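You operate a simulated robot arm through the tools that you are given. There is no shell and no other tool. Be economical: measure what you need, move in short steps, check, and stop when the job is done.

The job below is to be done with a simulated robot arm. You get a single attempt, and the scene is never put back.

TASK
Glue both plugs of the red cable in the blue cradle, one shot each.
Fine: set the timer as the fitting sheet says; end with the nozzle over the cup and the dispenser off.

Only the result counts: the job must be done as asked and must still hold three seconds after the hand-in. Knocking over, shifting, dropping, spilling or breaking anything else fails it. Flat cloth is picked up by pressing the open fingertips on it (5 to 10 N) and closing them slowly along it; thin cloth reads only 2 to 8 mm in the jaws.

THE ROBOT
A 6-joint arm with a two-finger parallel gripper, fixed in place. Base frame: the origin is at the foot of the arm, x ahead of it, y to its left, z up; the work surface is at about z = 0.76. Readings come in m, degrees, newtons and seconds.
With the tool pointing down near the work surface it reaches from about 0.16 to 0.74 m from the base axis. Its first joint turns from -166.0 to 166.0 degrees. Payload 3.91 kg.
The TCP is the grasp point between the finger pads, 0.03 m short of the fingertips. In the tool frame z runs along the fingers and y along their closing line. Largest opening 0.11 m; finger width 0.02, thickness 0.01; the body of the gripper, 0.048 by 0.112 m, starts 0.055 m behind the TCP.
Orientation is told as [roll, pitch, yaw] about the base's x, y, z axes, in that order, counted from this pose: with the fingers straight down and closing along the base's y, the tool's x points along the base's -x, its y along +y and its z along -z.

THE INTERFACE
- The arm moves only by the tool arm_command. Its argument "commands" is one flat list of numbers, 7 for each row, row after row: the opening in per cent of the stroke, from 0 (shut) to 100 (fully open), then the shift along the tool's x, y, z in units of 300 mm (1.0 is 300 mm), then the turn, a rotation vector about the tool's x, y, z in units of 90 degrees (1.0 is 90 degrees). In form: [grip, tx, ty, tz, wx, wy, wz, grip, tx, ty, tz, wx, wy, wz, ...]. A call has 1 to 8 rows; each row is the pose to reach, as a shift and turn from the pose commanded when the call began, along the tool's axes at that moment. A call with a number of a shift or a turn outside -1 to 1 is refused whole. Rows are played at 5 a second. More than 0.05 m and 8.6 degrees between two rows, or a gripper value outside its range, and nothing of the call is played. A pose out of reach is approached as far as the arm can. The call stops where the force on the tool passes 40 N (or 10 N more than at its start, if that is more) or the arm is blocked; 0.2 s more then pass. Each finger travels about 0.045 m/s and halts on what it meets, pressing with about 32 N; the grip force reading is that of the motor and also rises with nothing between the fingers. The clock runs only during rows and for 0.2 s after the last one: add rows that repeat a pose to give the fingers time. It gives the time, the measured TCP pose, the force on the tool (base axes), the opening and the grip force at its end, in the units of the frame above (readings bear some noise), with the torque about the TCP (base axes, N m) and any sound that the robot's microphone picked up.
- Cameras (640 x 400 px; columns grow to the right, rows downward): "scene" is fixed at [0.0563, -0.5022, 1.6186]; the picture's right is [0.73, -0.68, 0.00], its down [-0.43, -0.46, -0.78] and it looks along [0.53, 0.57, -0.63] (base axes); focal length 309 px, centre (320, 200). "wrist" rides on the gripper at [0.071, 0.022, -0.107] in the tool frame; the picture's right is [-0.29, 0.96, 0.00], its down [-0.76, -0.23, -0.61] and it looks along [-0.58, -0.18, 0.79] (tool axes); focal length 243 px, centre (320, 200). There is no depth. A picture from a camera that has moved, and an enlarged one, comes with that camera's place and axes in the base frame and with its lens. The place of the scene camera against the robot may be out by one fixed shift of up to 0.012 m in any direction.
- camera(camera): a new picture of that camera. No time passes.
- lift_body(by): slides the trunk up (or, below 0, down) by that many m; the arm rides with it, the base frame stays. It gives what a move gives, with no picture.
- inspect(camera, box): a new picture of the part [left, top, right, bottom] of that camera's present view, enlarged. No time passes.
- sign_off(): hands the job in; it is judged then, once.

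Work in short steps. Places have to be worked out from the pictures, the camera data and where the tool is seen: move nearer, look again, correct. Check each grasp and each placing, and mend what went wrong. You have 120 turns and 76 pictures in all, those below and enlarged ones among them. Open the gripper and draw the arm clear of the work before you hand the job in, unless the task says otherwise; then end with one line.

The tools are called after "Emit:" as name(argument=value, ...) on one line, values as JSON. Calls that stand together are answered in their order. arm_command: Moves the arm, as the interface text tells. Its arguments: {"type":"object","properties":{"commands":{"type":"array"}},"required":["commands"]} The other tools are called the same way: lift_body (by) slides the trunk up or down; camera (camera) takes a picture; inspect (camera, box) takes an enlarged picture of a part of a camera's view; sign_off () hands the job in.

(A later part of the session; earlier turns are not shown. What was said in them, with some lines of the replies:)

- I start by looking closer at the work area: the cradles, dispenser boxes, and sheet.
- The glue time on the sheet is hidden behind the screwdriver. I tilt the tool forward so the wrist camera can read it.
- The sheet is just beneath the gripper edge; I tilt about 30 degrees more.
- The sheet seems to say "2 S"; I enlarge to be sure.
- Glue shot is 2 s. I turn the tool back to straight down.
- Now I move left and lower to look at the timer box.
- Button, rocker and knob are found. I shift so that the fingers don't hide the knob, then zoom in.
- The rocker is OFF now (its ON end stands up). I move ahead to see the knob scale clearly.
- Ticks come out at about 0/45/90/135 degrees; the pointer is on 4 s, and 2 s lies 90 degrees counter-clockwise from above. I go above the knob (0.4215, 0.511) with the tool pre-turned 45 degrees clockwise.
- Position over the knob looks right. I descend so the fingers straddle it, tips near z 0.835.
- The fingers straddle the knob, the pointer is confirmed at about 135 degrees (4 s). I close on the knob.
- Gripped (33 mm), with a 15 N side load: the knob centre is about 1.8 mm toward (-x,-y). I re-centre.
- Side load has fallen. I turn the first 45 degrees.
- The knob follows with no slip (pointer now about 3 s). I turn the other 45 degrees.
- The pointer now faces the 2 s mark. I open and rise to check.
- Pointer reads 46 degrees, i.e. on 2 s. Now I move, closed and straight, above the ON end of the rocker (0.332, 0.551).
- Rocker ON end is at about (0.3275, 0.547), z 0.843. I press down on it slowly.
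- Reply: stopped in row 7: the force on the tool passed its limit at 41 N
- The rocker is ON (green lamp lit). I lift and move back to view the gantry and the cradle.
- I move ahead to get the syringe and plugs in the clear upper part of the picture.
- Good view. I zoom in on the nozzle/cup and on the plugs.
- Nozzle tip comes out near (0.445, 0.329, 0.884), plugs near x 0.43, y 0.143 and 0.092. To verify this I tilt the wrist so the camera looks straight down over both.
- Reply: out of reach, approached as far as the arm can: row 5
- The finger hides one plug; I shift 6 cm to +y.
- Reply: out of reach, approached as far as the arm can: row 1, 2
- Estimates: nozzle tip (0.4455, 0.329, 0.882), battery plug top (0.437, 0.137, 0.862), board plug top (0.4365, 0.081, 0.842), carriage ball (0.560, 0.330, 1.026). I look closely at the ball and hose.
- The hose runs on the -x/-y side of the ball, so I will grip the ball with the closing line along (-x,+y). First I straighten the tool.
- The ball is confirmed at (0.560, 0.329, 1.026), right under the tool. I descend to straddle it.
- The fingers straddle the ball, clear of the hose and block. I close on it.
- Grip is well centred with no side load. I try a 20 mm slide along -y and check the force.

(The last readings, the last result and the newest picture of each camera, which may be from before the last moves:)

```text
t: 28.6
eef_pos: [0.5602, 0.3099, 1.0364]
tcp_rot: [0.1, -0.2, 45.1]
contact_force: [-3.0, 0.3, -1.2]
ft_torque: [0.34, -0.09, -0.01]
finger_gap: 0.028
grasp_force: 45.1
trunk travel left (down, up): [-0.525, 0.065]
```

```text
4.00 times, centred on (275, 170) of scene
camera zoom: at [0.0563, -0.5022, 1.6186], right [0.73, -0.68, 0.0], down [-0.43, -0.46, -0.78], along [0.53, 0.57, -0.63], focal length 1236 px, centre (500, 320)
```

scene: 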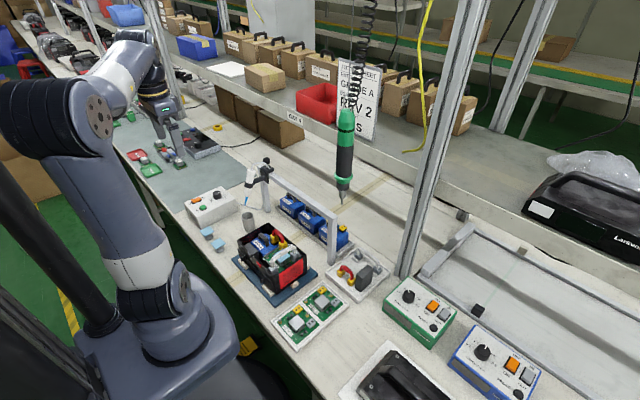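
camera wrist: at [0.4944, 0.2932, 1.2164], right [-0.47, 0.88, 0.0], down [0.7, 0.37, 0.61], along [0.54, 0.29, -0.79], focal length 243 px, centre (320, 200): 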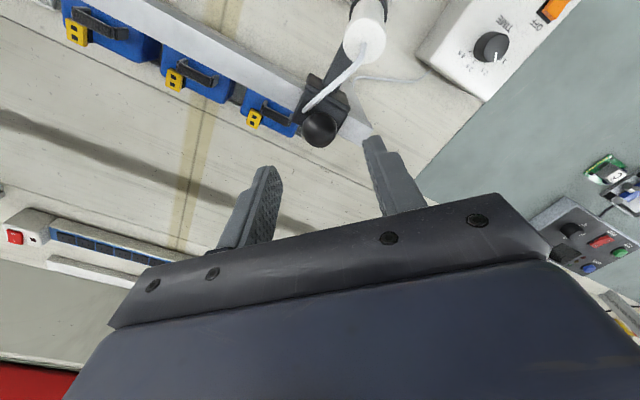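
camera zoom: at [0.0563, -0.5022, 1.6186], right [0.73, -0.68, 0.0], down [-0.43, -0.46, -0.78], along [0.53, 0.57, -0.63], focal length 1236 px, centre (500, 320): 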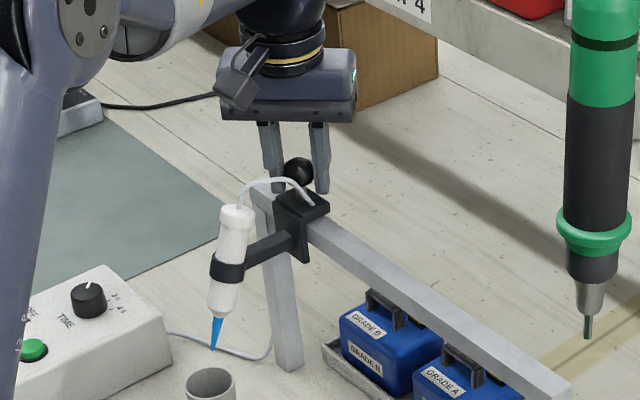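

It slides freely. I go to the battery plug, TCP y about 0.138.

Emit:
arm_command(commands=[22, 0.08, -0.08, 0, 0, 0, 0, 22, 0.16, -0.16, 0, 0, 0, 0, 22, 0.24, -0.24, 0, 0, 0, 0, 22, 0.32, -0.32, 0, 0, 0, 0, 22, 0.37, -0.37, 0, 0, 0, 0, 22, 0.405, -0.405, 0, 0, 0, 0])

Emit:
camera(camera="scene")

Emit:
camera(camera="wrist")

Emit:
inspect(camera="scene", box=[240, 190, 320, 260])

```text
t: 30.0
eef_pos: [0.5594, 0.14, 1.0366]
tcp_rot: [0.0, -0.4, 45.0]
contact_force: [-0.9, 1.9, 5.9]
ft_torque: [-0.5, 0.73, -0.04]
finger_gap: 0.028
grasp_force: 45.0
trunk travel left (down, up): [-0.525, 0.065]
```

```text
33 pictures are left
```

scene: 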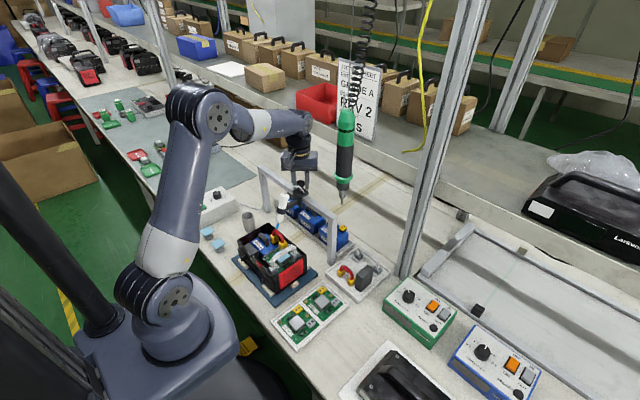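

```text
32 pictures are left
camera wrist: at [0.4942, 0.1022, 1.143], right [-0.47, 0.88, 0.0], down [0.7, 0.37, 0.61], along [0.54, 0.29, -0.79], focal length 243 px, centre (320, 200)
```

wrist: 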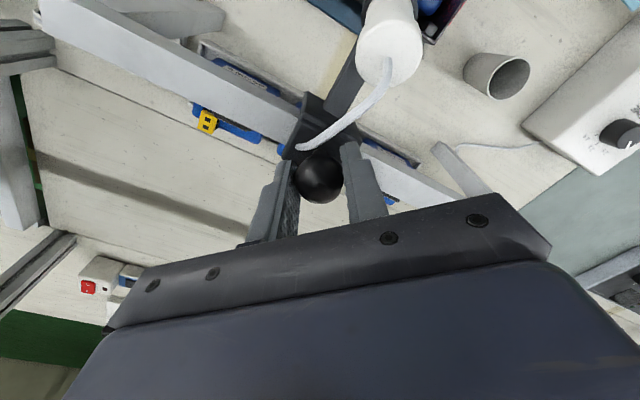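

```text
5.71 times, centred on (280, 225) of scene
camera zoom: at [0.0563, -0.5022, 1.6186], right [0.73, -0.68, 0.0], down [-0.43, -0.46, -0.78], along [0.53, 0.57, -0.63], focal length 1765 px, centre (549, 57)
```

zoom: 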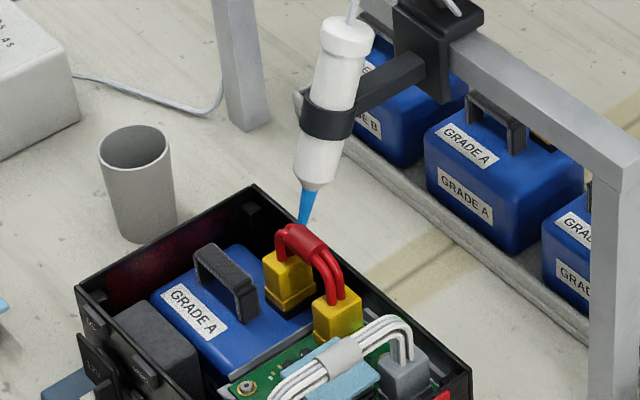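

The carriage is near the plug. I release the ball, rise, and go look from the front.

Emit:
arm_command(commands=[32, 0, 0, 0, 0, 0, 0, 42, 0, 0, 0, 0, 0, 0, 50, 0, 0, 0, 0, 0, 0, 50, 0, 0, 0, 0, 0, 0, 50, 0, 0, -0.12, 0, 0, 0, 50, 0, 0, -0.24, 0, 0, 0, 50, 0, 0, -0.34, 0, 0, 0])

```text
t: 31.6
eef_pos: [0.5583, 0.1399, 1.1391]
tcp_rot: [0.2, -0.4, 45.0]
contact_force: [0.8, 0.1, 0.2]
ft_torque: [0.0, -0.02, -0.03]
finger_gap: 0.0549
grasp_force: 0.0
trunk travel left (down, up): [-0.525, 0.065]
```

Emit:
arm_command(commands=[60, 0.0775, 0.104, 0, 0, 0, 0.07, 70, 0.155, 0.208, 0, 0, 0, 0.14, 80, 0.2325, 0.312, 0, 0, 0, 0.21, 90, 0.31, 0.416, 0, 0, 0, 0.28, 100, 0.3875, 0.52, 0.06, 0, 0, 0.35, 100, 0.465, 0.624, 0.12, 0, 0, 0.42, 100, 0.5425, 0.728, 0.18, 0, 0, 0.48, 100, 0.62, 0.832, 0.24, 0, 0, 0.5])

Emit:
inspect(camera="wrist", box=[230, 100, 430, 225])

```text
t: 33.4
eef_pos: [0.2514, 0.184, 1.0643]
tcp_rot: [0.4, -0.2, -0.1]
contact_force: [0.1, 0.4, 1.1]
ft_torque: [0.04, -0.01, 0.04]
finger_gap: 0.1099
grasp_force: 0.0
trunk travel left (down, up): [-0.525, 0.065]
```

```text
3.20 times, centred on (330, 162) of wrist
camera zoom: at [0.1795, 0.2043, 1.172], right [0.29, 0.96, 0.01], down [0.76, -0.23, 0.61], along [0.58, -0.17, -0.79], focal length 776 px, centre (288, 320)
```

zoom: 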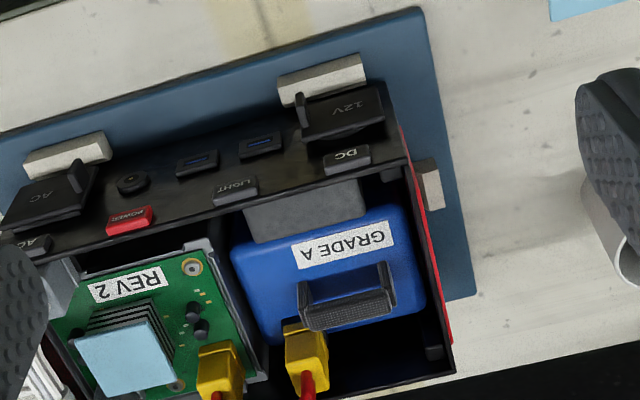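

Emit:
arm_command(commands=[100, -0.12, 0, 0, 0, 0, 0, 100, -0.23, 0, 0, 0, 0, 0])

Emit:
inspect(camera="wrist", box=[250, 110, 400, 230])

```text
t: 34.0
eef_pos: [0.3209, 0.1835, 1.0636]
tcp_rot: [0.3, -0.2, 0.0]
contact_force: [0.4, -0.3, 0.0]
ft_torque: [0.02, 0.0, -0.01]
finger_gap: 0.1101
grasp_force: 0.0
trunk travel left (down, up): [-0.525, 0.065]
```

```text
3.33 times, centred on (325, 170) of wrist
camera zoom: at [0.2498, 0.2041, 1.1719], right [0.29, 0.96, 0.01], down [0.76, -0.23, 0.61], along [0.58, -0.17, -0.79], focal length 809 px, centre (303, 300)
```

zoom: 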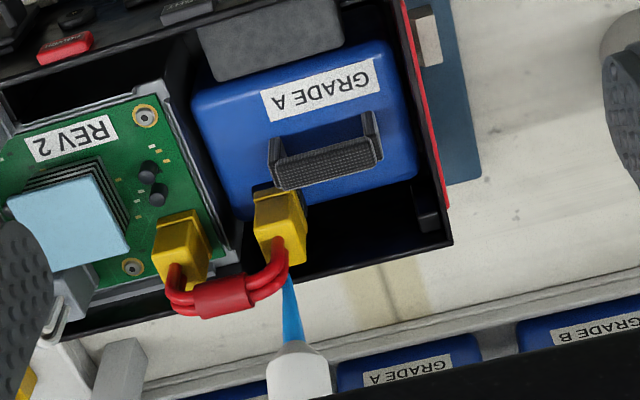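

Battery plug top centre is (0.437, 0.1395, 0.868), 24 × 22 mm; the nozzle at (0.446, 0.139) is above its top face. I go to the SHOT button with closed fingers.

Emit:
arm_command(commands=[70, -0.01, 0.1225, 0.045, 0, 0, 0, 40, -0.02, 0.245, 0.09, 0, 0, 0, 10, -0.03, 0.3675, 0.135, 0, 0, 0, 0, -0.04, 0.49, 0.18, 0, 0, 0, 0, -0.05, 0.6125, 0.225, 0, 0, 0, 0, -0.06, 0.735, 0.27, 0, 0, 0, 0, -0.07, 0.8575, 0.315, 0, 0, 0, 0, -0.073, 0.98, 0.36, 0, 0, 0])

Emit:
inspect(camera="wrist", box=[240, 60, 400, 220])

```text
t: 35.8
eef_pos: [0.344, 0.4809, 0.9593]
tcp_rot: [0.4, -0.1, -0.1]
contact_force: [-1.1, 0.0, -0.7]
ft_torque: [0.02, -0.03, 0.01]
finger_gap: 0.0001
grasp_force: 31.9
trunk travel left (down, up): [-0.525, 0.065]
```

```text
2.50 times, centred on (320, 140) of wrist
camera zoom: at [0.2724, 0.5003, 1.0663], right [0.29, 0.96, 0.01], down [0.76, -0.23, 0.61], along [0.58, -0.17, -0.79], focal length 606 px, centre (320, 350)
```

zoom: 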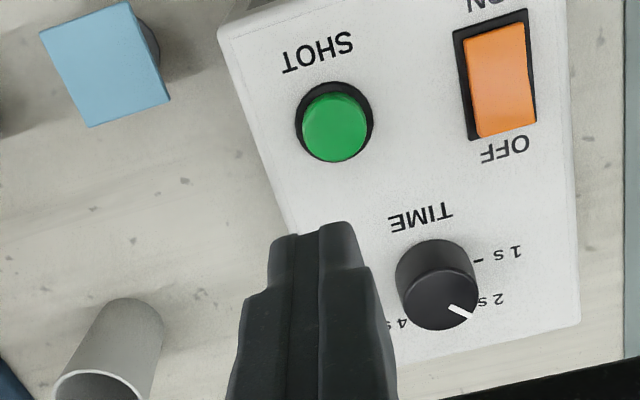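

The pointer is on 2 s. The button is at (0.342, 0.486), top about z 0.838. I press once and come back up in the same call.

Emit:
arm_command(commands=[0, -0.0, 0.01, 0.12, 0, 0, 0, 0, 0.005, 0.018, 0.24, 0, 0, 0, 0, 0.005, 0.018, 0.288, 0, 0, 0, 0, 0.005, 0.018, 0.3, 0, 0, 0, 0, 0.005, 0.018, 0.31, 0, 0, 0, 0, 0.005, 0.018, 0.32, 0, 0, 0, 0, 0.005, 0.018, 0.25, 0, 0, 0])

Emit:
inspect(camera="scene", box=[240, 190, 320, 260])

```text
t: 37.4
eef_pos: [0.3418, 0.4839, 0.884]
tcp_rot: [0.3, -0.2, 0.0]
contact_force: [-0.1, -0.1, 0.2]
ft_torque: [0.03, -0.01, 0.02]
finger_gap: 0.0
grasp_force: 32.3
trunk travel left (down, up): [-0.525, 0.065]
heard: click
```

```text
5.71 times, centred on (280, 225) of scene
camera zoom: at [0.0563, -0.5022, 1.6186], right [0.73, -0.68, 0.0], down [-0.43, -0.46, -0.78], along [0.53, 0.57, -0.63], focal length 1765 px, centre (549, 57)
```

zoom: 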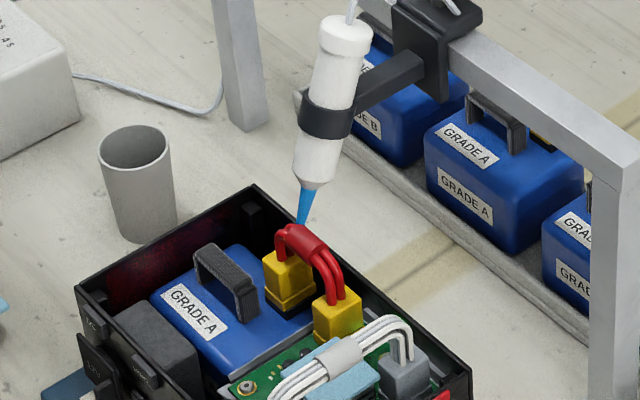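

A click was heard. I lift and wait out the 2 s shot.

Emit:
arm_command(commands=[0, 0, 0, -0.1, 0, 0, 0, 0, 0, 0, -0.2, 0, 0, 0, 0, 0, 0, -0.3, 0, 0, 0, 0, 0, 0, -0.3, 0, 0, 0, 0, 0, 0, -0.3, 0, 0, 0, 0, 0, 0, -0.3, 0, 0, 0, 0, 0, 0, -0.3, 0, 0, 0, 0, 0, 0, -0.3, 0, 0, 0])

Emit:
arm_command(commands=[0, 0, 0, 0, 0, 0, 0, 0, 0, 0, 0, 0, 0, 0, 0, 0, 0, 0, 0, 0, 0, 0, 0, 0, 0, 0, 0, 0, 0, 0, 0, 0, 0, 0, 0])

Emit:
inspect(camera="scene", box=[265, 210, 305, 245])

```text
t: 39.2
eef_pos: [0.3406, 0.4849, 0.9746]
tcp_rot: [0.3, -0.2, -0.1]
contact_force: [-0.5, 0.4, 0.6]
ft_torque: [0.0, 0.01, 0.0]
finger_gap: 0.0
grasp_force: 31.6
trunk travel left (down, up): [-0.525, 0.065]
```

```text
t: 40.4
eef_pos: [0.3408, 0.4851, 0.9735]
tcp_rot: [0.2, -0.2, 0.0]
contact_force: [0.2, 1.5, -0.7]
ft_torque: [0.02, 0.0, 0.05]
finger_gap: 0.0
grasp_force: 32.4
trunk travel left (down, up): [-0.525, 0.065]
```

```text
11.43 times, centred on (285, 228) of scene
camera zoom: at [0.0563, -0.5022, 1.6186], right [0.73, -0.68, 0.0], down [-0.43, -0.46, -0.78], along [0.53, 0.57, -0.63], focal length 3531 px, centre (720, -114)
```

zoom: 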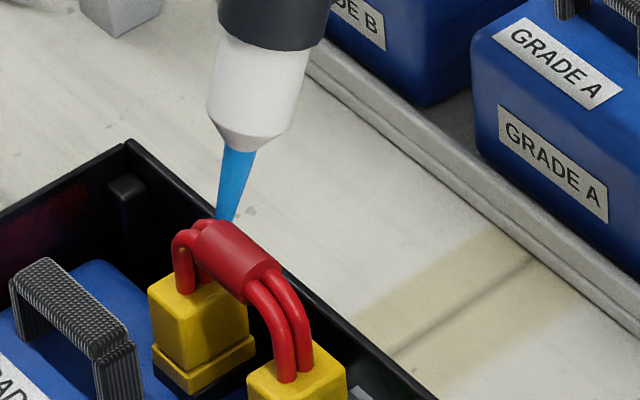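

Now I go back to the front view pose to see whether glue has landed.

Emit:
arm_command(commands=[30, 0.01, -0.1225, -0.0375, 0, 0, 0, 60, 0.02, -0.245, -0.075, 0, 0, 0, 100, 0.03, -0.3675, -0.1125, 0, 0, 0, 100, 0.04, -0.49, -0.15, 0, 0, 0, 100, 0.05, -0.6125, -0.1875, 0, 0, 0, 100, 0.06, -0.735, -0.225, 0, 0, 0, 100, 0.067, -0.8575, -0.2625, 0, 0, 0, 100, 0.067, -0.98, -0.3, 0, 0, 0])

Emit:
inspect(camera="wrist", box=[270, 150, 370, 225])

```text
t: 42.2
eef_pos: [0.3224, 0.1896, 1.0626]
tcp_rot: [0.3, -0.2, 0.0]
contact_force: [0.4, -0.2, 0.5]
ft_torque: [0.05, 0.0, -0.01]
finger_gap: 0.1098
grasp_force: 0.1
trunk travel left (down, up): [-0.525, 0.065]
```

```text
5.33 times, centred on (320, 188) of wrist
camera zoom: at [0.2498, 0.2086, 1.1695], right [0.29, 0.96, 0.01], down [0.76, -0.23, 0.61], along [0.58, -0.17, -0.79], focal length 1294 px, centre (320, 267)
```

zoom: 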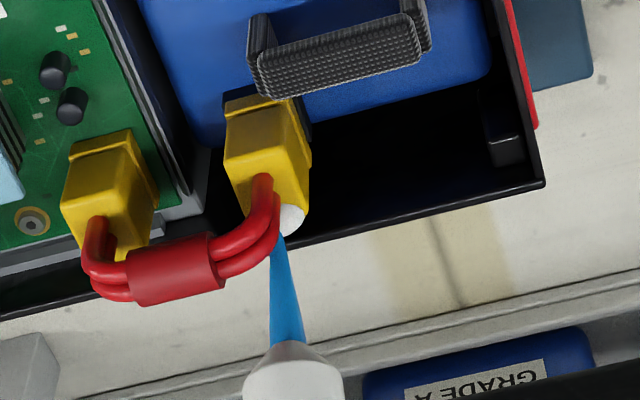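

A white glue blob sits on the battery plug. The board plug is 0.051 m further to -y, but the nozzle must pass beside the cable arch; I look from the +y side to judge the clearance.

Emit:
arm_command(commands=[100, -0.08, 0.1, 0, 0, 0, 0.083, 100, -0.16, 0.2, 0, 0, 0, 0.167, 100, -0.24, 0.3, 0, 0, 0, 0.25, 100, -0.32, 0.4, 0, 0, 0, 0.333, 100, -0.4, 0.5, 0, 0, 0, 0.417, 100, -0.5, 0.52, 0, 0, 0, 0.5, 100, -0.56, 0.52, 0, 0, 0, 0.55])

Emit:
arm_command(commands=[100, 0, 0, 0, 0, 0, 0.09, 100, 0, 0, 0, 0, 0, 0.18, 100, 0, 0, 0, 0, 0, 0.27, 100, 0, 0, 0, 0, 0, 0.36, 100, 0, 0, 0, 0, 0, 0.45])

Emit:
camera(camera="wrist")

```text
t: 43.8
eef_pos: [0.4899, 0.3468, 1.0622]
tcp_rot: [0.3, 0.1, -49.7]
contact_force: [0.2, 0.9, -0.3]
ft_torque: [0.02, 0.0, -0.01]
finger_gap: 0.1099
grasp_force: 0.0
trunk travel left (down, up): [-0.525, 0.065]
```

```text
t: 45.0
eef_pos: [0.4887, 0.3456, 1.0626]
tcp_rot: [0.1, 0.4, -90.2]
contact_force: [-0.7, 0.2, 0.0]
ft_torque: [-0.02, 0.0, 0.04]
finger_gap: 0.11
grasp_force: 0.0
trunk travel left (down, up): [-0.525, 0.065]
```

```text
24 pictures are left
camera wrist: at [0.5111, 0.4147, 1.171], right [0.96, -0.29, 0.0], down [-0.23, -0.76, 0.6], along [-0.18, -0.58, -0.8], focal length 243 px, centre (320, 200)
```

wrist: 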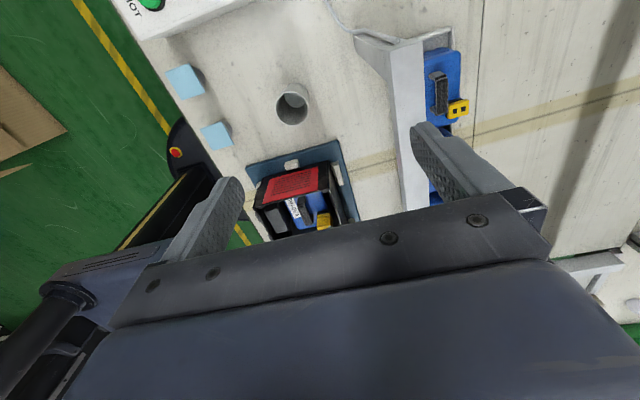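

Emit:
arm_command(commands=[100, -0.13, 0, 0, 0, 0, 0, 100, -0.26, 0, 0, 0, 0, 0])

Emit:
inspect(camera="wrist", box=[260, 120, 380, 230])

```text
t: 45.6
eef_pos: [0.4888, 0.2687, 1.0624]
tcp_rot: [0.2, 0.3, -90.0]
contact_force: [-1.2, -0.1, -0.6]
ft_torque: [0.0, 0.02, -0.03]
finger_gap: 0.11
grasp_force: 0.1
trunk travel left (down, up): [-0.525, 0.065]
```

```text
3.64 times, centred on (320, 175) of wrist
camera zoom: at [0.5104, 0.3364, 1.1712], right [0.96, -0.29, 0.0], down [-0.23, -0.76, 0.6], along [-0.17, -0.58, -0.8], focal length 882 px, centre (320, 291)
```

zoom: 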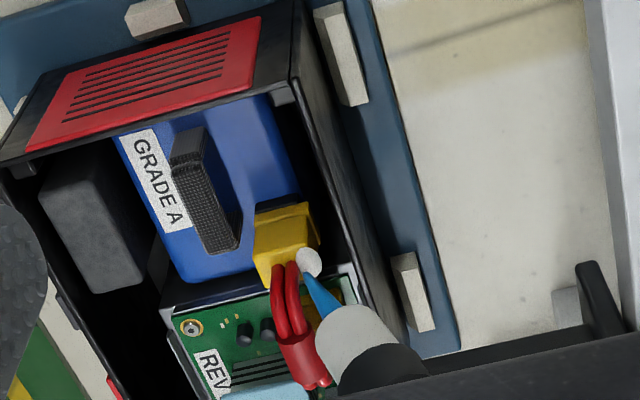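

The glue bead is on the plug beside the two wires, as the nozzle offset intends. The cable sleeve is within a couple of mm of the nozzle path, so I will slide slowly and watch the force. First I go above the ball again.

Emit:
arm_command(commands=[80, 0, 0, -0.15, 0, 0, 0.083, 60, -0.05, 0.03, -0.16, 0, 0, 0.167, 50, -0.15, 0.08, -0.16, 0, 0, 0.25, 50, -0.25, 0.13, -0.16, 0, 0, 0.333, 50, -0.35, 0.18, -0.16, 0, 0, 0.417, 50, -0.43, 0.234, -0.16, 0, 0, 0.5, 50, -0.43, 0.234, -0.16, 0, 0, 0.5])

Emit:
camera(camera="wrist")

```text
t: 47.2
eef_pos: [0.5593, 0.1385, 1.1114]
tcp_rot: [-0.2, 0.3, -135.1]
contact_force: [-0.1, -0.1, -0.3]
ft_torque: [0.01, 0.03, 0.0]
finger_gap: 0.0549
grasp_force: 0.1
trunk travel left (down, up): [-0.525, 0.065]
```

```text
22 pictures are left
camera wrist: at [0.6248, 0.1713, 1.2182], right [0.47, -0.88, 0.0], down [-0.7, -0.38, 0.6], along [-0.53, -0.28, -0.8], focal length 243 px, centre (320, 200)
```

wrist: 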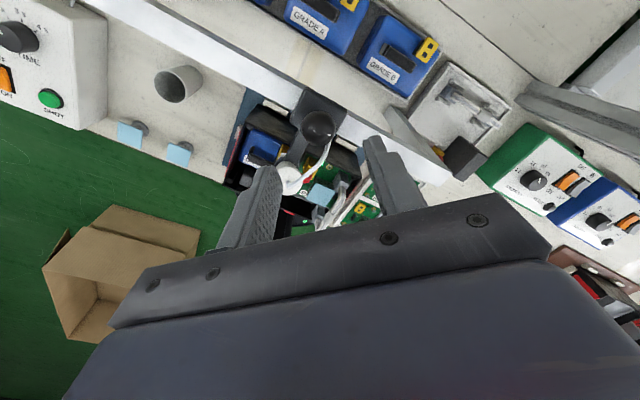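

The ball is where expected. I descend and close.

Emit:
arm_command(commands=[50, 0, 0, 0.09, 0, 0, 0, 50, 0, 0, 0.17, 0, 0, 0, 50, 0, 0, 0.25, 0, 0, 0, 40, 0, 0, 0.25, 0, 0, 0, 32, 0, 0, 0.25, 0, 0, 0, 25, 0, 0, 0.25, 0, 0, 0, 22, 0, 0, 0.25, 0, 0, 0, 22, 0, 0, 0.25, 0, 0, 0])

```text
t: 49.0
eef_pos: [0.5588, 0.1378, 1.0351]
tcp_rot: [-0.1, 0.3, -135.0]
contact_force: [-3.7, 1.2, -3.7]
ft_torque: [0.1, -0.06, 0.0]
finger_gap: 0.0281
grasp_force: 44.6
trunk travel left (down, up): [-0.525, 0.065]
```

Gripped. I slide 14 mm in small rows and check the force for contact with the cable.

Emit:
arm_command(commands=[22, -0.0118, 0.0118, 0, 0, 0, 0, 22, -0.0236, 0.0236, 0, 0, 0, 0, 22, -0.033, 0.033, 0, 0, 0, 0])

Emit:
inspect(camera="wrist", box=[270, 90, 370, 190])

Emit:
inspect(camera="scene", box=[260, 205, 310, 250])

```text
t: 49.8
eef_pos: [0.5602, 0.1243, 1.0345]
tcp_rot: [-0.1, 0.3, -135.1]
contact_force: [-4.0, -0.5, -4.0]
ft_torque: [-0.1, 0.21, -0.01]
finger_gap: 0.0281
grasp_force: 44.9
trunk travel left (down, up): [-0.525, 0.065]
```

```text
4.00 times, centred on (320, 140) of wrist
camera zoom: at [0.6246, 0.1574, 1.1429], right [0.47, -0.88, 0.0], down [-0.7, -0.38, 0.6], along [-0.53, -0.28, -0.8], focal length 970 px, centre (320, 440)
```

zoom: 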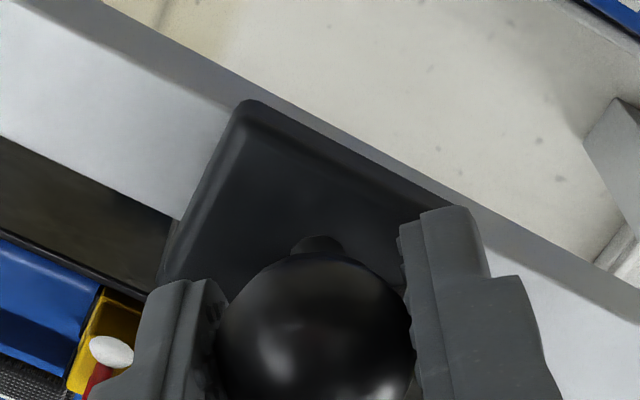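

```text
8.89 times, centred on (285, 228) of scene
camera zoom: at [0.0563, -0.5022, 1.6186], right [0.73, -0.68, 0.0], down [-0.43, -0.46, -0.78], along [0.53, 0.57, -0.63], focal length 2746 px, centre (631, -44)
```

zoom: 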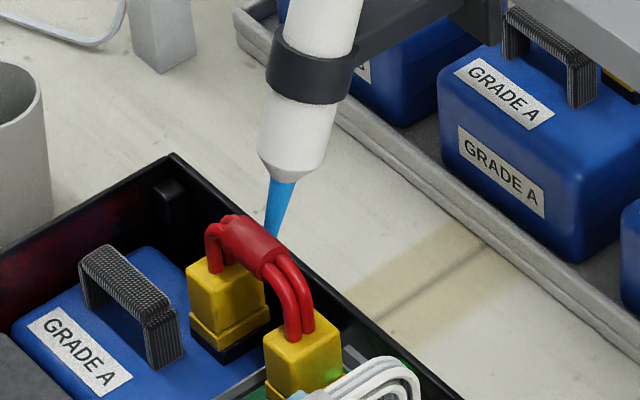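

No contact, the cable is still in place. I continue another 18 mm.

Emit:
arm_command(commands=[22, -0.0118, 0.0118, 0, 0, 0, 0, 22, -0.0236, 0.0236, 0, 0, 0, 0, 22, -0.0354, 0.0354, 0, 0, 0, 0, 22, -0.0424, 0.0424, 0, 0, 0, 0])

Emit:
inspect(camera="scene", box=[260, 205, 310, 250])

```text
t: 50.8
eef_pos: [0.5594, 0.1072, 1.0349]
tcp_rot: [-0.1, 0.3, -135.0]
contact_force: [-6.4, 0.5, -2.1]
ft_torque: [-0.2, 0.35, -0.01]
finger_gap: 0.028
grasp_force: 45.2
trunk travel left (down, up): [-0.525, 0.065]
```

```text
8.89 times, centred on (285, 228) of scene
camera zoom: at [0.0563, -0.5022, 1.6186], right [0.73, -0.68, 0.0], down [-0.43, -0.46, -0.78], along [0.53, 0.57, -0.63], focal length 2746 px, centre (631, -44)
```

zoom: 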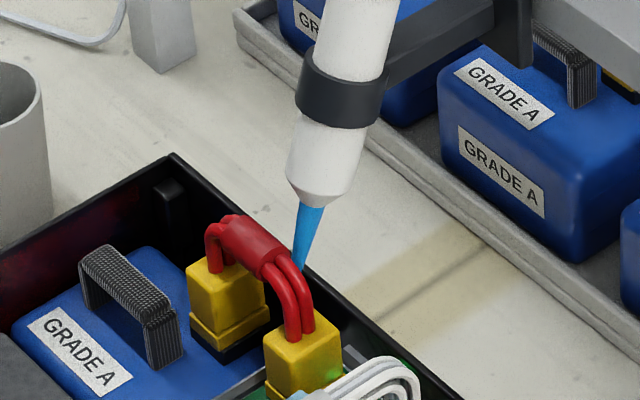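

The sleeve is passed with no disturbance. The last 19 mm to the board plug.

Emit:
arm_command(commands=[22, -0.0118, 0.0118, 0, 0, 0, 0, 22, -0.0236, 0.0236, 0, 0, 0, 0, 22, -0.0354, 0.0354, 0, 0, 0, 0, 22, -0.0448, 0.0448, 0, 0, 0, 0, 22, -0.0448, 0.0448, 0, 0, 0, 0])

Emit:
inspect(camera="scene", box=[265, 210, 315, 255])

```text
t: 52.0
eef_pos: [0.5596, 0.0884, 1.0338]
tcp_rot: [-0.1, 0.4, -135.0]
contact_force: [-9.5, 1.8, -1.4]
ft_torque: [-0.09, 0.24, 0.05]
finger_gap: 0.0283
grasp_force: 45.0
trunk travel left (down, up): [-0.525, 0.065]
```

```text
8.89 times, centred on (290, 232) of scene
camera zoom: at [0.0563, -0.5022, 1.6186], right [0.73, -0.68, 0.0], down [-0.43, -0.46, -0.78], along [0.53, 0.57, -0.63], focal length 2746 px, centre (587, -89)
```

zoom: 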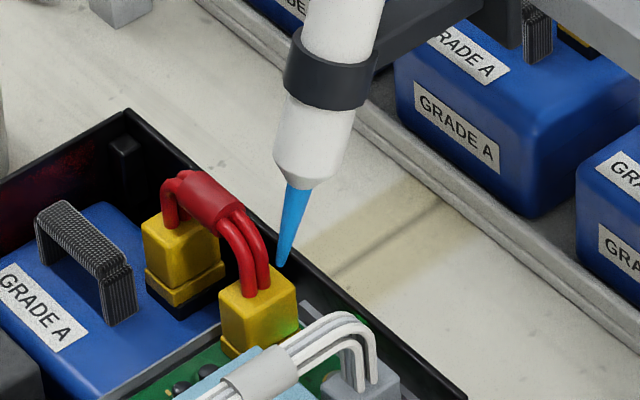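

The view from here is ambiguous in y, so I release the ball, lift, and look again from the front before the second shot.

Emit:
arm_command(commands=[32, 0, 0, 0, 0, 0, 0, 42, 0, 0, 0, 0, 0, 0, 50, 0, 0, 0, 0, 0, 0, 50, 0, 0, 0, 0, 0, 0, 50, 0, 0, -0.12, 0, 0, 0, 50, 0, 0, -0.24, 0, 0, 0, 50, 0, 0, -0.34, 0, 0, 0])

Emit:
arm_command(commands=[60, -0.055, -0.085, 0, 0, 0, -0.093, 70, -0.11, -0.17, 0, 0, 0, -0.187, 80, -0.165, -0.256, 0, 0, 0, -0.281, 90, -0.219, -0.341, 0, 0, 0, -0.375, 100, -0.274, -0.427, 0.06, 0, 0, -0.468, 100, -0.329, -0.512, 0.12, 0, 0, -0.562, 100, -0.383, -0.598, 0.18, 0, 0, -0.656, 100, -0.438, -0.683, 0.25, 0, 0, -0.75])

Emit:
arm_command(commands=[100, 0, 0, 0, 0, 0, -0.093, 100, 0, 0, 0, 0, 0, -0.187, 100, 0, 0, 0, 0, 0, -0.281, 100, 0, 0, 0, 0, 0, -0.375, 100, 0, 0, 0, 0, 0, -0.468, 100, 0, 0, 0, 0, 0, -0.562, 100, 0, 0, 0, 0, 0, -0.656, 100, 0, 0, 0, 0, 0, -0.75])

Emit:
inspect(camera="wrist", box=[260, 150, 370, 230])

```text
t: 53.6
eef_pos: [0.5597, 0.0873, 1.1384]
tcp_rot: [0.0, 0.4, -135.0]
contact_force: [0.6, 0.6, 0.5]
ft_torque: [-0.01, 0.01, 0.01]
finger_gap: 0.055
grasp_force: 0.0
trunk travel left (down, up): [-0.525, 0.065]
```

```text
t: 55.4
eef_pos: [0.3209, 0.1383, 1.0619]
tcp_rot: [0.3, 0.2, -67.3]
contact_force: [0.4, 0.4, -0.3]
ft_torque: [0.0, 0.03, 0.0]
finger_gap: 0.1101
grasp_force: 0.1
trunk travel left (down, up): [-0.525, 0.065]
```

```text
t: 57.2
eef_pos: [0.3219, 0.1392, 1.0619]
tcp_rot: [0.3, -0.1, 0.1]
contact_force: [0.2, -0.4, -0.9]
ft_torque: [0.0, -0.01, -0.02]
finger_gap: 0.1104
grasp_force: 0.1
trunk travel left (down, up): [-0.525, 0.065]
```

```text
5.00 times, centred on (315, 190) of wrist
camera zoom: at [0.2504, 0.1592, 1.1688], right [0.29, 0.96, 0.01], down [0.76, -0.23, 0.61], along [0.58, -0.17, -0.79], focal length 1213 px, centre (345, 250)
```

zoom: 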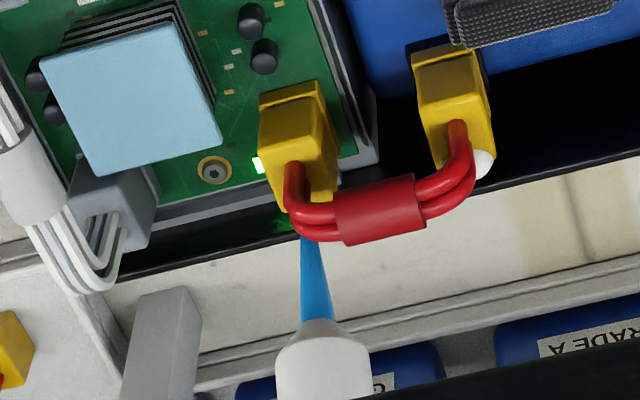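

From the front: the wires enter the board plug at y 0.089 and the nozzle is at y 0.088, so it is well aligned. I travel to the SHOT button.

Emit:
arm_command(commands=[70, -0.01, 0.13, 0.04, 0, 0, 0, 40, -0.02, 0.26, 0.08, 0, 0, 0, 10, -0.03, 0.39, 0.12, 0, 0, 0, 0, -0.04, 0.52, 0.16, 0, 0, 0, 0, -0.05, 0.65, 0.2, 0, 0, 0, 0, -0.06, 0.78, 0.25, 0, 0, 0, 0, -0.067, 0.9, 0.3, 0, 0, 0, 0, -0.067, 0.99, 0.34, 0, 0, 0])

Emit:
arm_command(commands=[0, 0, 0.08, 0, 0, 0, 0, 0, 0, 0.163, 0, 0, 0, 0])

Emit:
inspect(camera="scene", box=[180, 160, 320, 260])

```text
t: 59.0
eef_pos: [0.3406, 0.4353, 0.9618]
tcp_rot: [0.2, -0.3, 0.0]
contact_force: [0.6, -0.6, 0.2]
ft_torque: [0.0, -0.01, -0.01]
finger_gap: 0.0
grasp_force: 32.1
trunk travel left (down, up): [-0.525, 0.065]
```

```text
t: 59.6
eef_pos: [0.3412, 0.4868, 0.9617]
tcp_rot: [0.3, -0.2, 0.0]
contact_force: [-0.3, -1.1, 1.1]
ft_torque: [0.01, 0.01, 0.05]
finger_gap: 0.0002
grasp_force: 32.3
trunk travel left (down, up): [-0.525, 0.065]
```

```text
4.00 times, centred on (250, 210) of scene
camera zoom: at [0.0563, -0.5022, 1.6186], right [0.73, -0.68, 0.0], down [-0.43, -0.46, -0.78], along [0.53, 0.57, -0.63], focal length 1236 px, centre (600, 160)
```

zoom: 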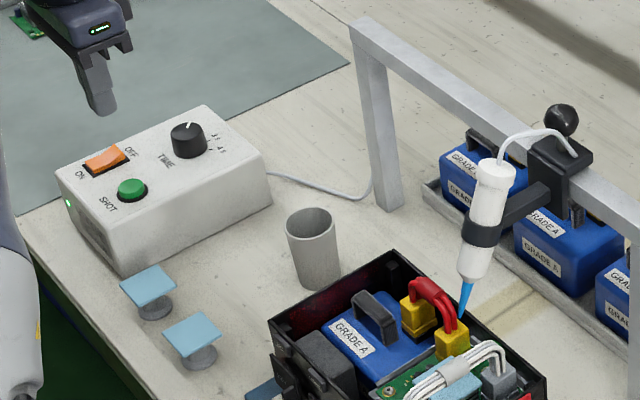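

Everything is in place. I press SHOT once to the same depth and back.

Emit:
arm_command(commands=[0, 0, 0, 0.125, 0, 0, 0, 0, 0, 0, 0.25, 0, 0, 0, 0, 0, 0, 0.296, 0, 0, 0, 0, 0, 0, 0.308, 0, 0, 0, 0, 0, 0, 0.318, 0, 0, 0, 0, 0, 0, 0.328, 0, 0, 0, 0, 0, 0, 0.25, 0, 0, 0])

```text
t: 61.2
eef_pos: [0.342, 0.4854, 0.887]
tcp_rot: [0.3, -0.2, 0.1]
contact_force: [-0.8, -0.3, -0.8]
ft_torque: [-0.01, 0.04, 0.01]
finger_gap: 0.0001
grasp_force: 32.3
trunk travel left (down, up): [-0.525, 0.065]
heard: click
```

Click heard. I lift and wait for the shot to finish.

Emit:
arm_command(commands=[0, 0, 0, -0.1, 0, 0, 0, 0, 0, 0, -0.2, 0, 0, 0, 0, 0, 0, -0.2, 0, 0, 0, 0, 0, 0, -0.2, 0, 0, 0, 0, 0, 0, -0.2, 0, 0, 0, 0, 0, 0, -0.2, 0, 0, 0, 0, 0, 0, -0.2, 0, 0, 0, 0, 0, 0, -0.2, 0, 0, 0])

Emit:
arm_command(commands=[0, 0, 0, 0, 0, 0, 0, 0, 0, 0, 0, 0, 0, 0, 0, 0, 0, 0, 0, 0, 0, 0, 0, 0, 0, 0, 0, 0, 0, 0, 0, 0, 0, 0, 0])

Emit:
inspect(camera="scene", box=[275, 220, 310, 250])

Emit:
inspect(camera="wrist", box=[280, 40, 420, 180])

```text
t: 63.0
eef_pos: [0.341, 0.4852, 0.9467]
tcp_rot: [0.4, -0.2, 0.0]
contact_force: [-0.2, -0.2, 0.2]
ft_torque: [0.03, 0.01, -0.03]
finger_gap: 0.0
grasp_force: 32.3
trunk travel left (down, up): [-0.525, 0.065]
```

```text
t: 64.2
eef_pos: [0.3421, 0.485, 0.946]
tcp_rot: [0.2, -0.2, 0.0]
contact_force: [0.8, 0.2, -0.4]
ft_torque: [-0.01, -0.02, -0.01]
finger_gap: 0.0
grasp_force: 32.3
trunk travel left (down, up): [-0.525, 0.065]
```

```text
13.33 times, centred on (292, 235) of scene
camera zoom: at [0.0563, -0.5022, 1.6186], right [0.73, -0.68, 0.0], down [-0.43, -0.46, -0.78], along [0.53, 0.57, -0.63], focal length 4119 px, centre (687, -267)
```

zoom: 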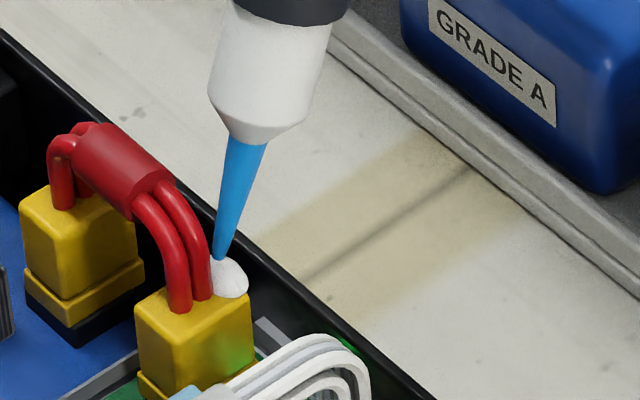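

```text
2.86 times, centred on (350, 110) of wrist
camera zoom: at [0.27, 0.5054, 1.0534], right [0.29, 0.96, 0.01], down [0.76, -0.23, 0.61], along [0.58, -0.17, -0.79], focal length 693 px, centre (234, 457)
```

zoom: 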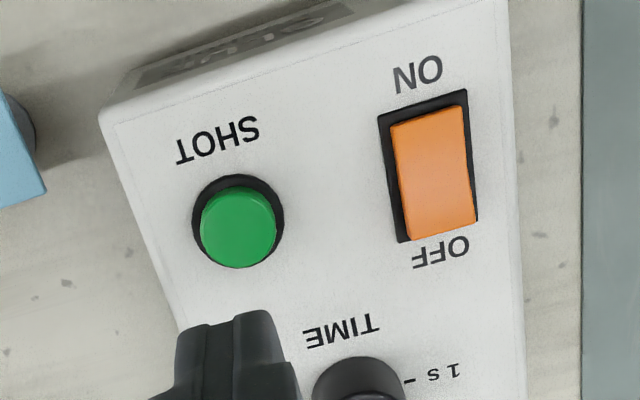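

Second glue bead is on the board plug. Now I switch off: press the OFF end at (0.358, 0.547).

Emit:
arm_command(commands=[0, -0.03, 0.1, 0, 0, 0, 0, 0, -0.053, 0.207, 0.05, 0, 0, 0, 0, -0.053, 0.207, 0.17, 0, 0, 0, 0, -0.053, 0.207, 0.215, 0, 0, 0, 0, -0.053, 0.207, 0.23, 0, 0, 0, 0, -0.053, 0.207, 0.245, 0, 0, 0, 0, -0.053, 0.207, 0.257, 0, 0, 0, 0, -0.053, 0.207, 0.27, 0, 0, 0])

Emit:
inspect(camera="scene", box=[180, 170, 240, 220])

```text
t: 66.0
eef_pos: [0.3582, 0.5476, 0.8689]
tcp_rot: [0.6, -0.3, 0.1]
contact_force: [1.3, -1.6, 14.6]
ft_torque: [-0.1, 0.12, -0.1]
finger_gap: 0.0
grasp_force: 32.0
trunk travel left (down, up): [-0.525, 0.065]
```

```text
8.00 times, centred on (210, 195) of scene
camera zoom: at [0.0563, -0.5022, 1.6186], right [0.73, -0.68, 0.0], down [-0.43, -0.46, -0.78], along [0.53, 0.57, -0.63], focal length 2472 px, centre (1200, 240)
```

zoom: 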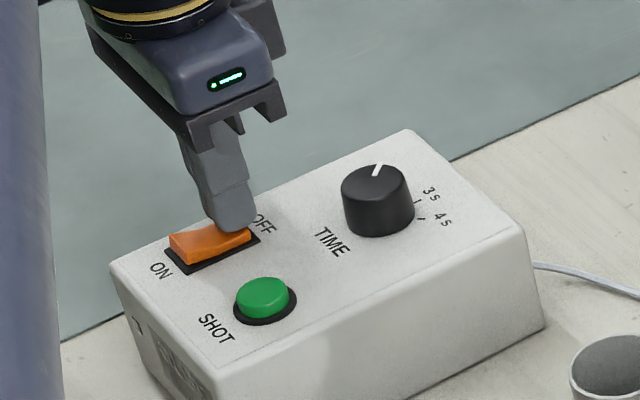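

The lamp is out: dispenser off. I lift and travel to the ball again.

Emit:
arm_command(commands=[0, 0, 0, -0.15, 0, 0, 0, 0, 0, 0, -0.3, 0, 0, 0, 0, 0, 0, -0.45, 0, 0, 0, 0, 0, 0, -0.6, 0, 0, 0, 0, 0, 0, -0.75, 0, 0, 0, 0, 0, 0, -0.87, 0, 0, 0])

Emit:
arm_command(commands=[0, -0.06, -0.12, 0, 0, 0, -0.06, 10, -0.12, -0.24, 0, 0, 0, -0.12, 20, -0.18, -0.36, 0, 0, 0, -0.18, 30, -0.24, -0.48, 0, 0, 0, -0.25, 40, -0.3, -0.6, 0, 0, 0, -0.33, 50, -0.36, -0.72, 0, 0, 0, -0.41, 50, -0.42, -0.84, 0, 0, 0, -0.5, 50, -0.48, -0.96, 0, 0, 0, -0.5])

```text
t: 67.4
eef_pos: [0.3582, 0.5462, 1.1278]
tcp_rot: [0.3, -0.2, 0.0]
contact_force: [1.1, 0.2, 1.2]
ft_torque: [-0.01, 0.0, -0.02]
finger_gap: 0.0
grasp_force: 32.3
trunk travel left (down, up): [-0.525, 0.065]
```

```text
t: 69.2
eef_pos: [0.5015, 0.2576, 1.1246]
tcp_rot: [0.1, -0.4, 45.1]
contact_force: [-0.9, -0.1, 0.1]
ft_torque: [0.0, 0.01, 0.0]
finger_gap: 0.055
grasp_force: 0.2
trunk travel left (down, up): [-0.525, 0.065]
```

Emit:
arm_command(commands=[50, 0.052, -0.107, 0, 0, 0, 0, 50, 0.104, -0.214, 0, 0, 0, 0, 50, 0.156, -0.322, 0, 0, 0, 0, 50, 0.208, -0.429, 0, 0, 0, 0, 50, 0.2604, -0.536, 0, 0, 0, 0])

Emit:
camera(camera="wrist")

```text
t: 70.4
eef_pos: [0.5612, 0.0885, 1.1247]
tcp_rot: [0.0, -0.3, 44.9]
contact_force: [0.4, 0.3, 0.4]
ft_torque: [0.04, 0.01, -0.01]
finger_gap: 0.0548
grasp_force: 0.0
trunk travel left (down, up): [-0.525, 0.065]
```

```text
12 pictures are left
camera wrist: at [0.4954, 0.053, 1.2318], right [-0.47, 0.88, 0.0], down [0.7, 0.37, 0.61], along [0.54, 0.29, -0.79], focal length 243 px, centre (320, 200)
```

wrist: 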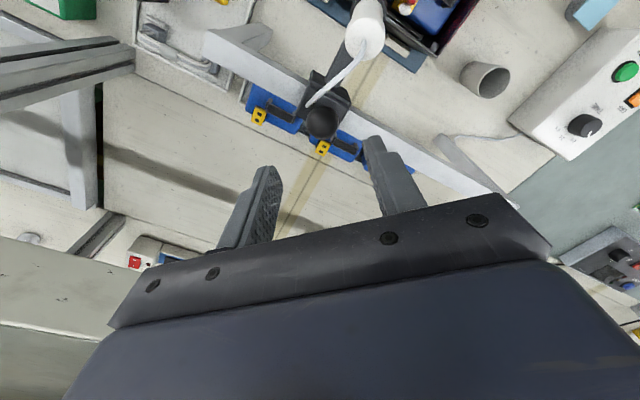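

Ball centred at (0.561, 0.0895). Descend and close.

Emit:
arm_command(commands=[50, 0, 0, 0.1, 0, 0, 0, 50, 0, 0, 0.2, 0, 0, 0, 50, 0, 0, 0.295, 0, 0, 0, 40, 0, 0, 0.295, 0, 0, 0, 32, 0, 0, 0.295, 0, 0, 0, 25, 0, 0, 0.295, 0, 0, 0, 22, 0, 0, 0.295, 0, 0, 0, 22, 0, 0, 0.295, 0, 0, 0])

```text
t: 72.2
eef_pos: [0.5597, 0.0912, 1.0372]
tcp_rot: [0.1, -0.3, 45.0]
contact_force: [-4.3, 1.7, -2.6]
ft_torque: [0.07, -0.03, 0.01]
finger_gap: 0.0279
grasp_force: 45.2
trunk travel left (down, up): [-0.525, 0.065]
```

Gripped. I slide back +y, slowly past the cable first.

Emit:
arm_command(commands=[22, -0.018, 0.018, 0, 0, 0, 0, 22, -0.036, 0.036, 0, 0, 0, 0, 22, -0.054, 0.054, 0, 0, 0, 0, 22, -0.072, 0.072, 0, 0, 0, 0, 22, -0.09, 0.09, 0, 0, 0, 0, 22, -0.115, 0.115, 0, 0, 0, 0, 22, -0.14, 0.14, 0, 0, 0, 0, 22, -0.165, 0.165, 0, 0, 0, 0])

Emit:
inspect(camera="scene", box=[260, 205, 310, 250])

```text
t: 74.0
eef_pos: [0.5596, 0.1609, 1.036]
tcp_rot: [0.3, -0.2, 45.0]
contact_force: [-6.1, 0.2, -15.4]
ft_torque: [0.31, -0.31, 0.0]
finger_gap: 0.028
grasp_force: 45.3
trunk travel left (down, up): [-0.525, 0.065]
```

```text
8.89 times, centred on (285, 228) of scene
camera zoom: at [0.0563, -0.5022, 1.6186], right [0.73, -0.68, 0.0], down [-0.43, -0.46, -0.78], along [0.53, 0.57, -0.63], focal length 2746 px, centre (631, -44)
```

zoom: 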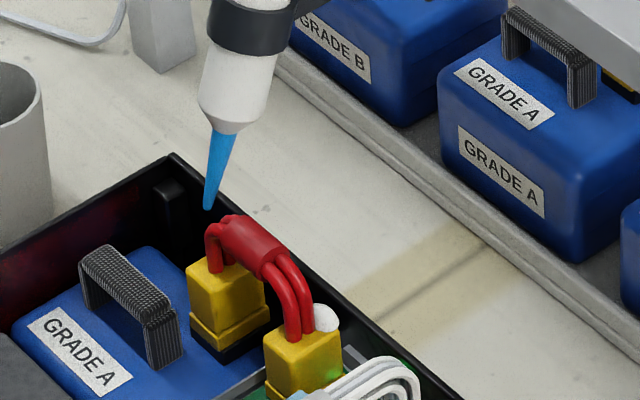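

Cable untouched, both beads in place. I slide the rest of the way to the cup.

Emit:
arm_command(commands=[22, -0.07, 0.07, 0.003, 0, 0, 0, 22, -0.14, 0.14, 0.005, 0, 0, 0, 22, -0.21, 0.21, 0.005, 0, 0, 0, 22, -0.28, 0.28, 0.005, 0, 0, 0, 22, -0.34, 0.34, 0.005, 0, 0, 0, 22, -0.38, 0.38, 0.005, 0, 0, 0, 22, -0.398, 0.398, 0.005, 0, 0, 0, 22, -0.398, 0.398, 0.005, 0, 0, 0])

Emit:
inspect(camera="scene", box=[220, 140, 320, 250])

```text
t: 75.8
eef_pos: [0.5594, 0.3293, 1.0361]
tcp_rot: [0.1, -0.5, 45.0]
contact_force: [-10.4, -2.3, -4.6]
ft_torque: [-0.24, 0.26, 0.02]
finger_gap: 0.0284
grasp_force: 45.0
trunk travel left (down, up): [-0.525, 0.065]
```

```text
3.64 times, centred on (270, 195) of scene
camera zoom: at [0.0563, -0.5022, 1.6186], right [0.73, -0.68, 0.0], down [-0.43, -0.46, -0.78], along [0.53, 0.57, -0.63], focal length 1123 px, centre (502, 218)
```

zoom: 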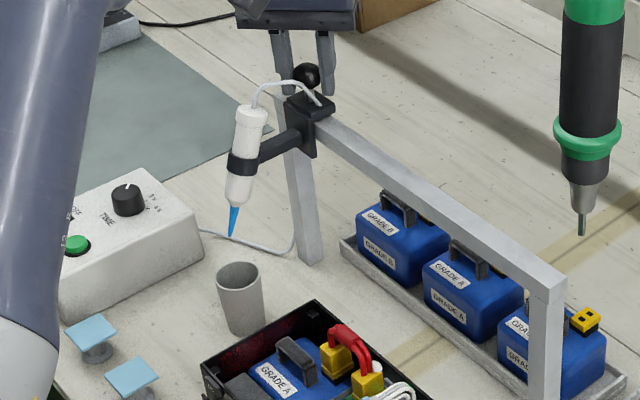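

The nozzle is back over the cup. I release the ball, rise, and draw the arm clear.

Emit:
arm_command(commands=[32, 0, 0, 0, 0, 0, 0, 42, 0, 0, 0, 0, 0, 0, 50, 0, 0, 0, 0, 0, 0, 50, 0, 0, 0, 0, 0, 0, 50, 0, 0, -0.12, 0, 0, 0, 50, 0, 0, -0.24, 0, 0, 0, 50, 0, 0, -0.36, 0, 0, 0])

Emit:
arm_command(commands=[60, 0.1, 0.1, -0.02, 0, 0, 0.07, 70, 0.2, 0.2, -0.04, 0, 0, 0.14, 80, 0.3, 0.3, -0.06, 0, 0, 0.21, 90, 0.4, 0.4, -0.08, 0, 0, 0.28, 100, 0.5, 0.5, -0.1, 0, 0, 0.35, 100, 0.58, 0.58, -0.1, 0, 0, 0.42, 100, 0.62, 0.62, -0.1, 0, 0, 0.5])

Emit:
camera(camera="wrist")

Emit:
inspect(camera="scene", box=[180, 150, 340, 290])

```text
t: 77.4
eef_pos: [0.5588, 0.329, 1.1437]
tcp_rot: [0.1, -0.3, 45.0]
contact_force: [1.0, -0.4, -0.1]
ft_torque: [0.03, 0.01, 0.01]
finger_gap: 0.0549
grasp_force: 0.0
trunk travel left (down, up): [-0.525, 0.065]
```

```text
t: 79.0
eef_pos: [0.2967, 0.3279, 1.1728]
tcp_rot: [0.2, -0.2, -0.1]
contact_force: [0.5, 0.1, 0.3]
ft_torque: [-0.01, 0.03, 0.0]
finger_gap: 0.1097
grasp_force: 0.1
trunk travel left (down, up): [-0.525, 0.065]
```

```text
9 pictures are left
camera wrist: at [0.2248, 0.3487, 1.28], right [0.29, 0.96, 0.01], down [0.76, -0.24, 0.61], along [0.58, -0.17, -0.79], focal length 243 px, centre (320, 200)
```

wrist: 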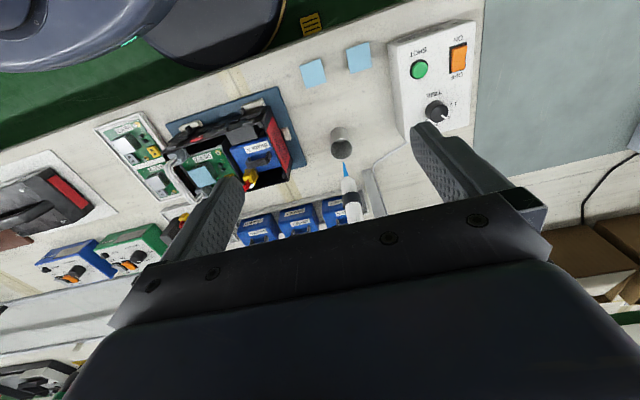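

```text
2.86 times, centred on (260, 220) of scene
camera zoom: at [0.0563, -0.5022, 1.6186], right [0.73, -0.68, 0.0], down [-0.43, -0.46, -0.78], along [0.53, 0.57, -0.63], focal length 883 px, centre (491, 143)
```

zoom: 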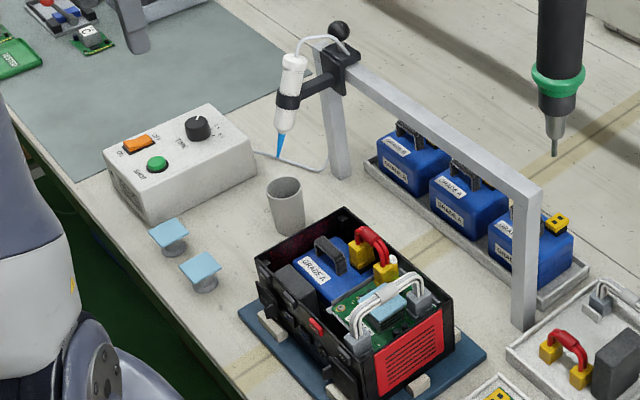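

Nozzle is at its starting place. A final check of the beads, the knob and the rocker.

Emit:
inspect(camera="wrist", box=[380, 20, 500, 140])

Emit:
inspect(camera="wrist", box=[230, 110, 370, 200])

```text
3.33 times, centred on (440, 80) of wrist
camera zoom: at [0.2248, 0.3487, 1.28], right [0.29, 0.96, 0.01], down [0.76, -0.24, 0.61], along [0.58, -0.17, -0.79], focal length 809 px, centre (-80, 600)
```

zoom: 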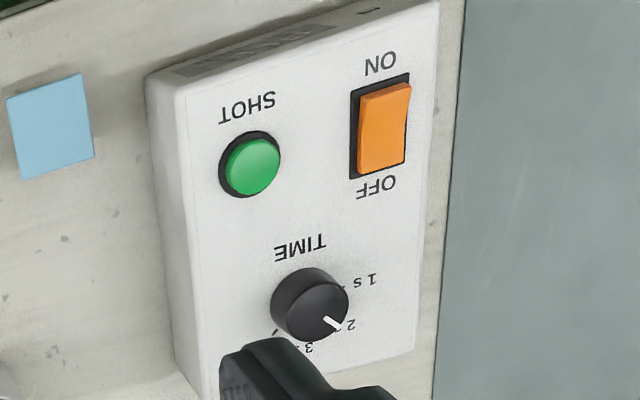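

```text
4.44 times, centred on (300, 155) of wrist
camera zoom: at [0.2248, 0.3487, 1.28], right [0.29, 0.96, 0.01], down [0.76, -0.24, 0.61], along [0.58, -0.17, -0.79], focal length 1078 px, centre (409, 400)
```

zoom: 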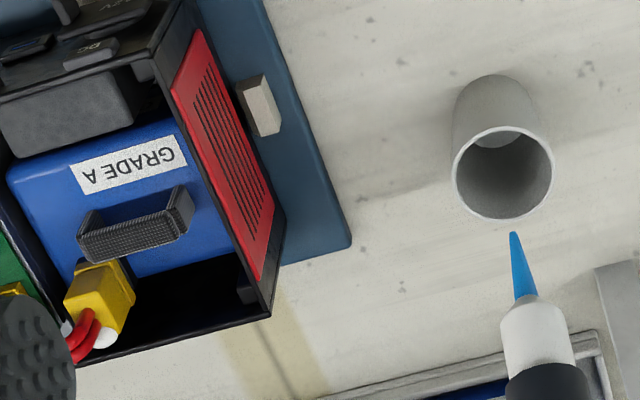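

Knob at 2 s, rocker off, both beads placed, nozzle over the cup, gripper open and clear: I hand in.

Emit:
sign_off()

```text
The job is handed in.
```

I glued both plugs of the red cable in the blue cradle with one 2 s shot each. The timer is on 2 s as the fitting sheet says, the dispenser is off, and the nozzle is back over the cup.
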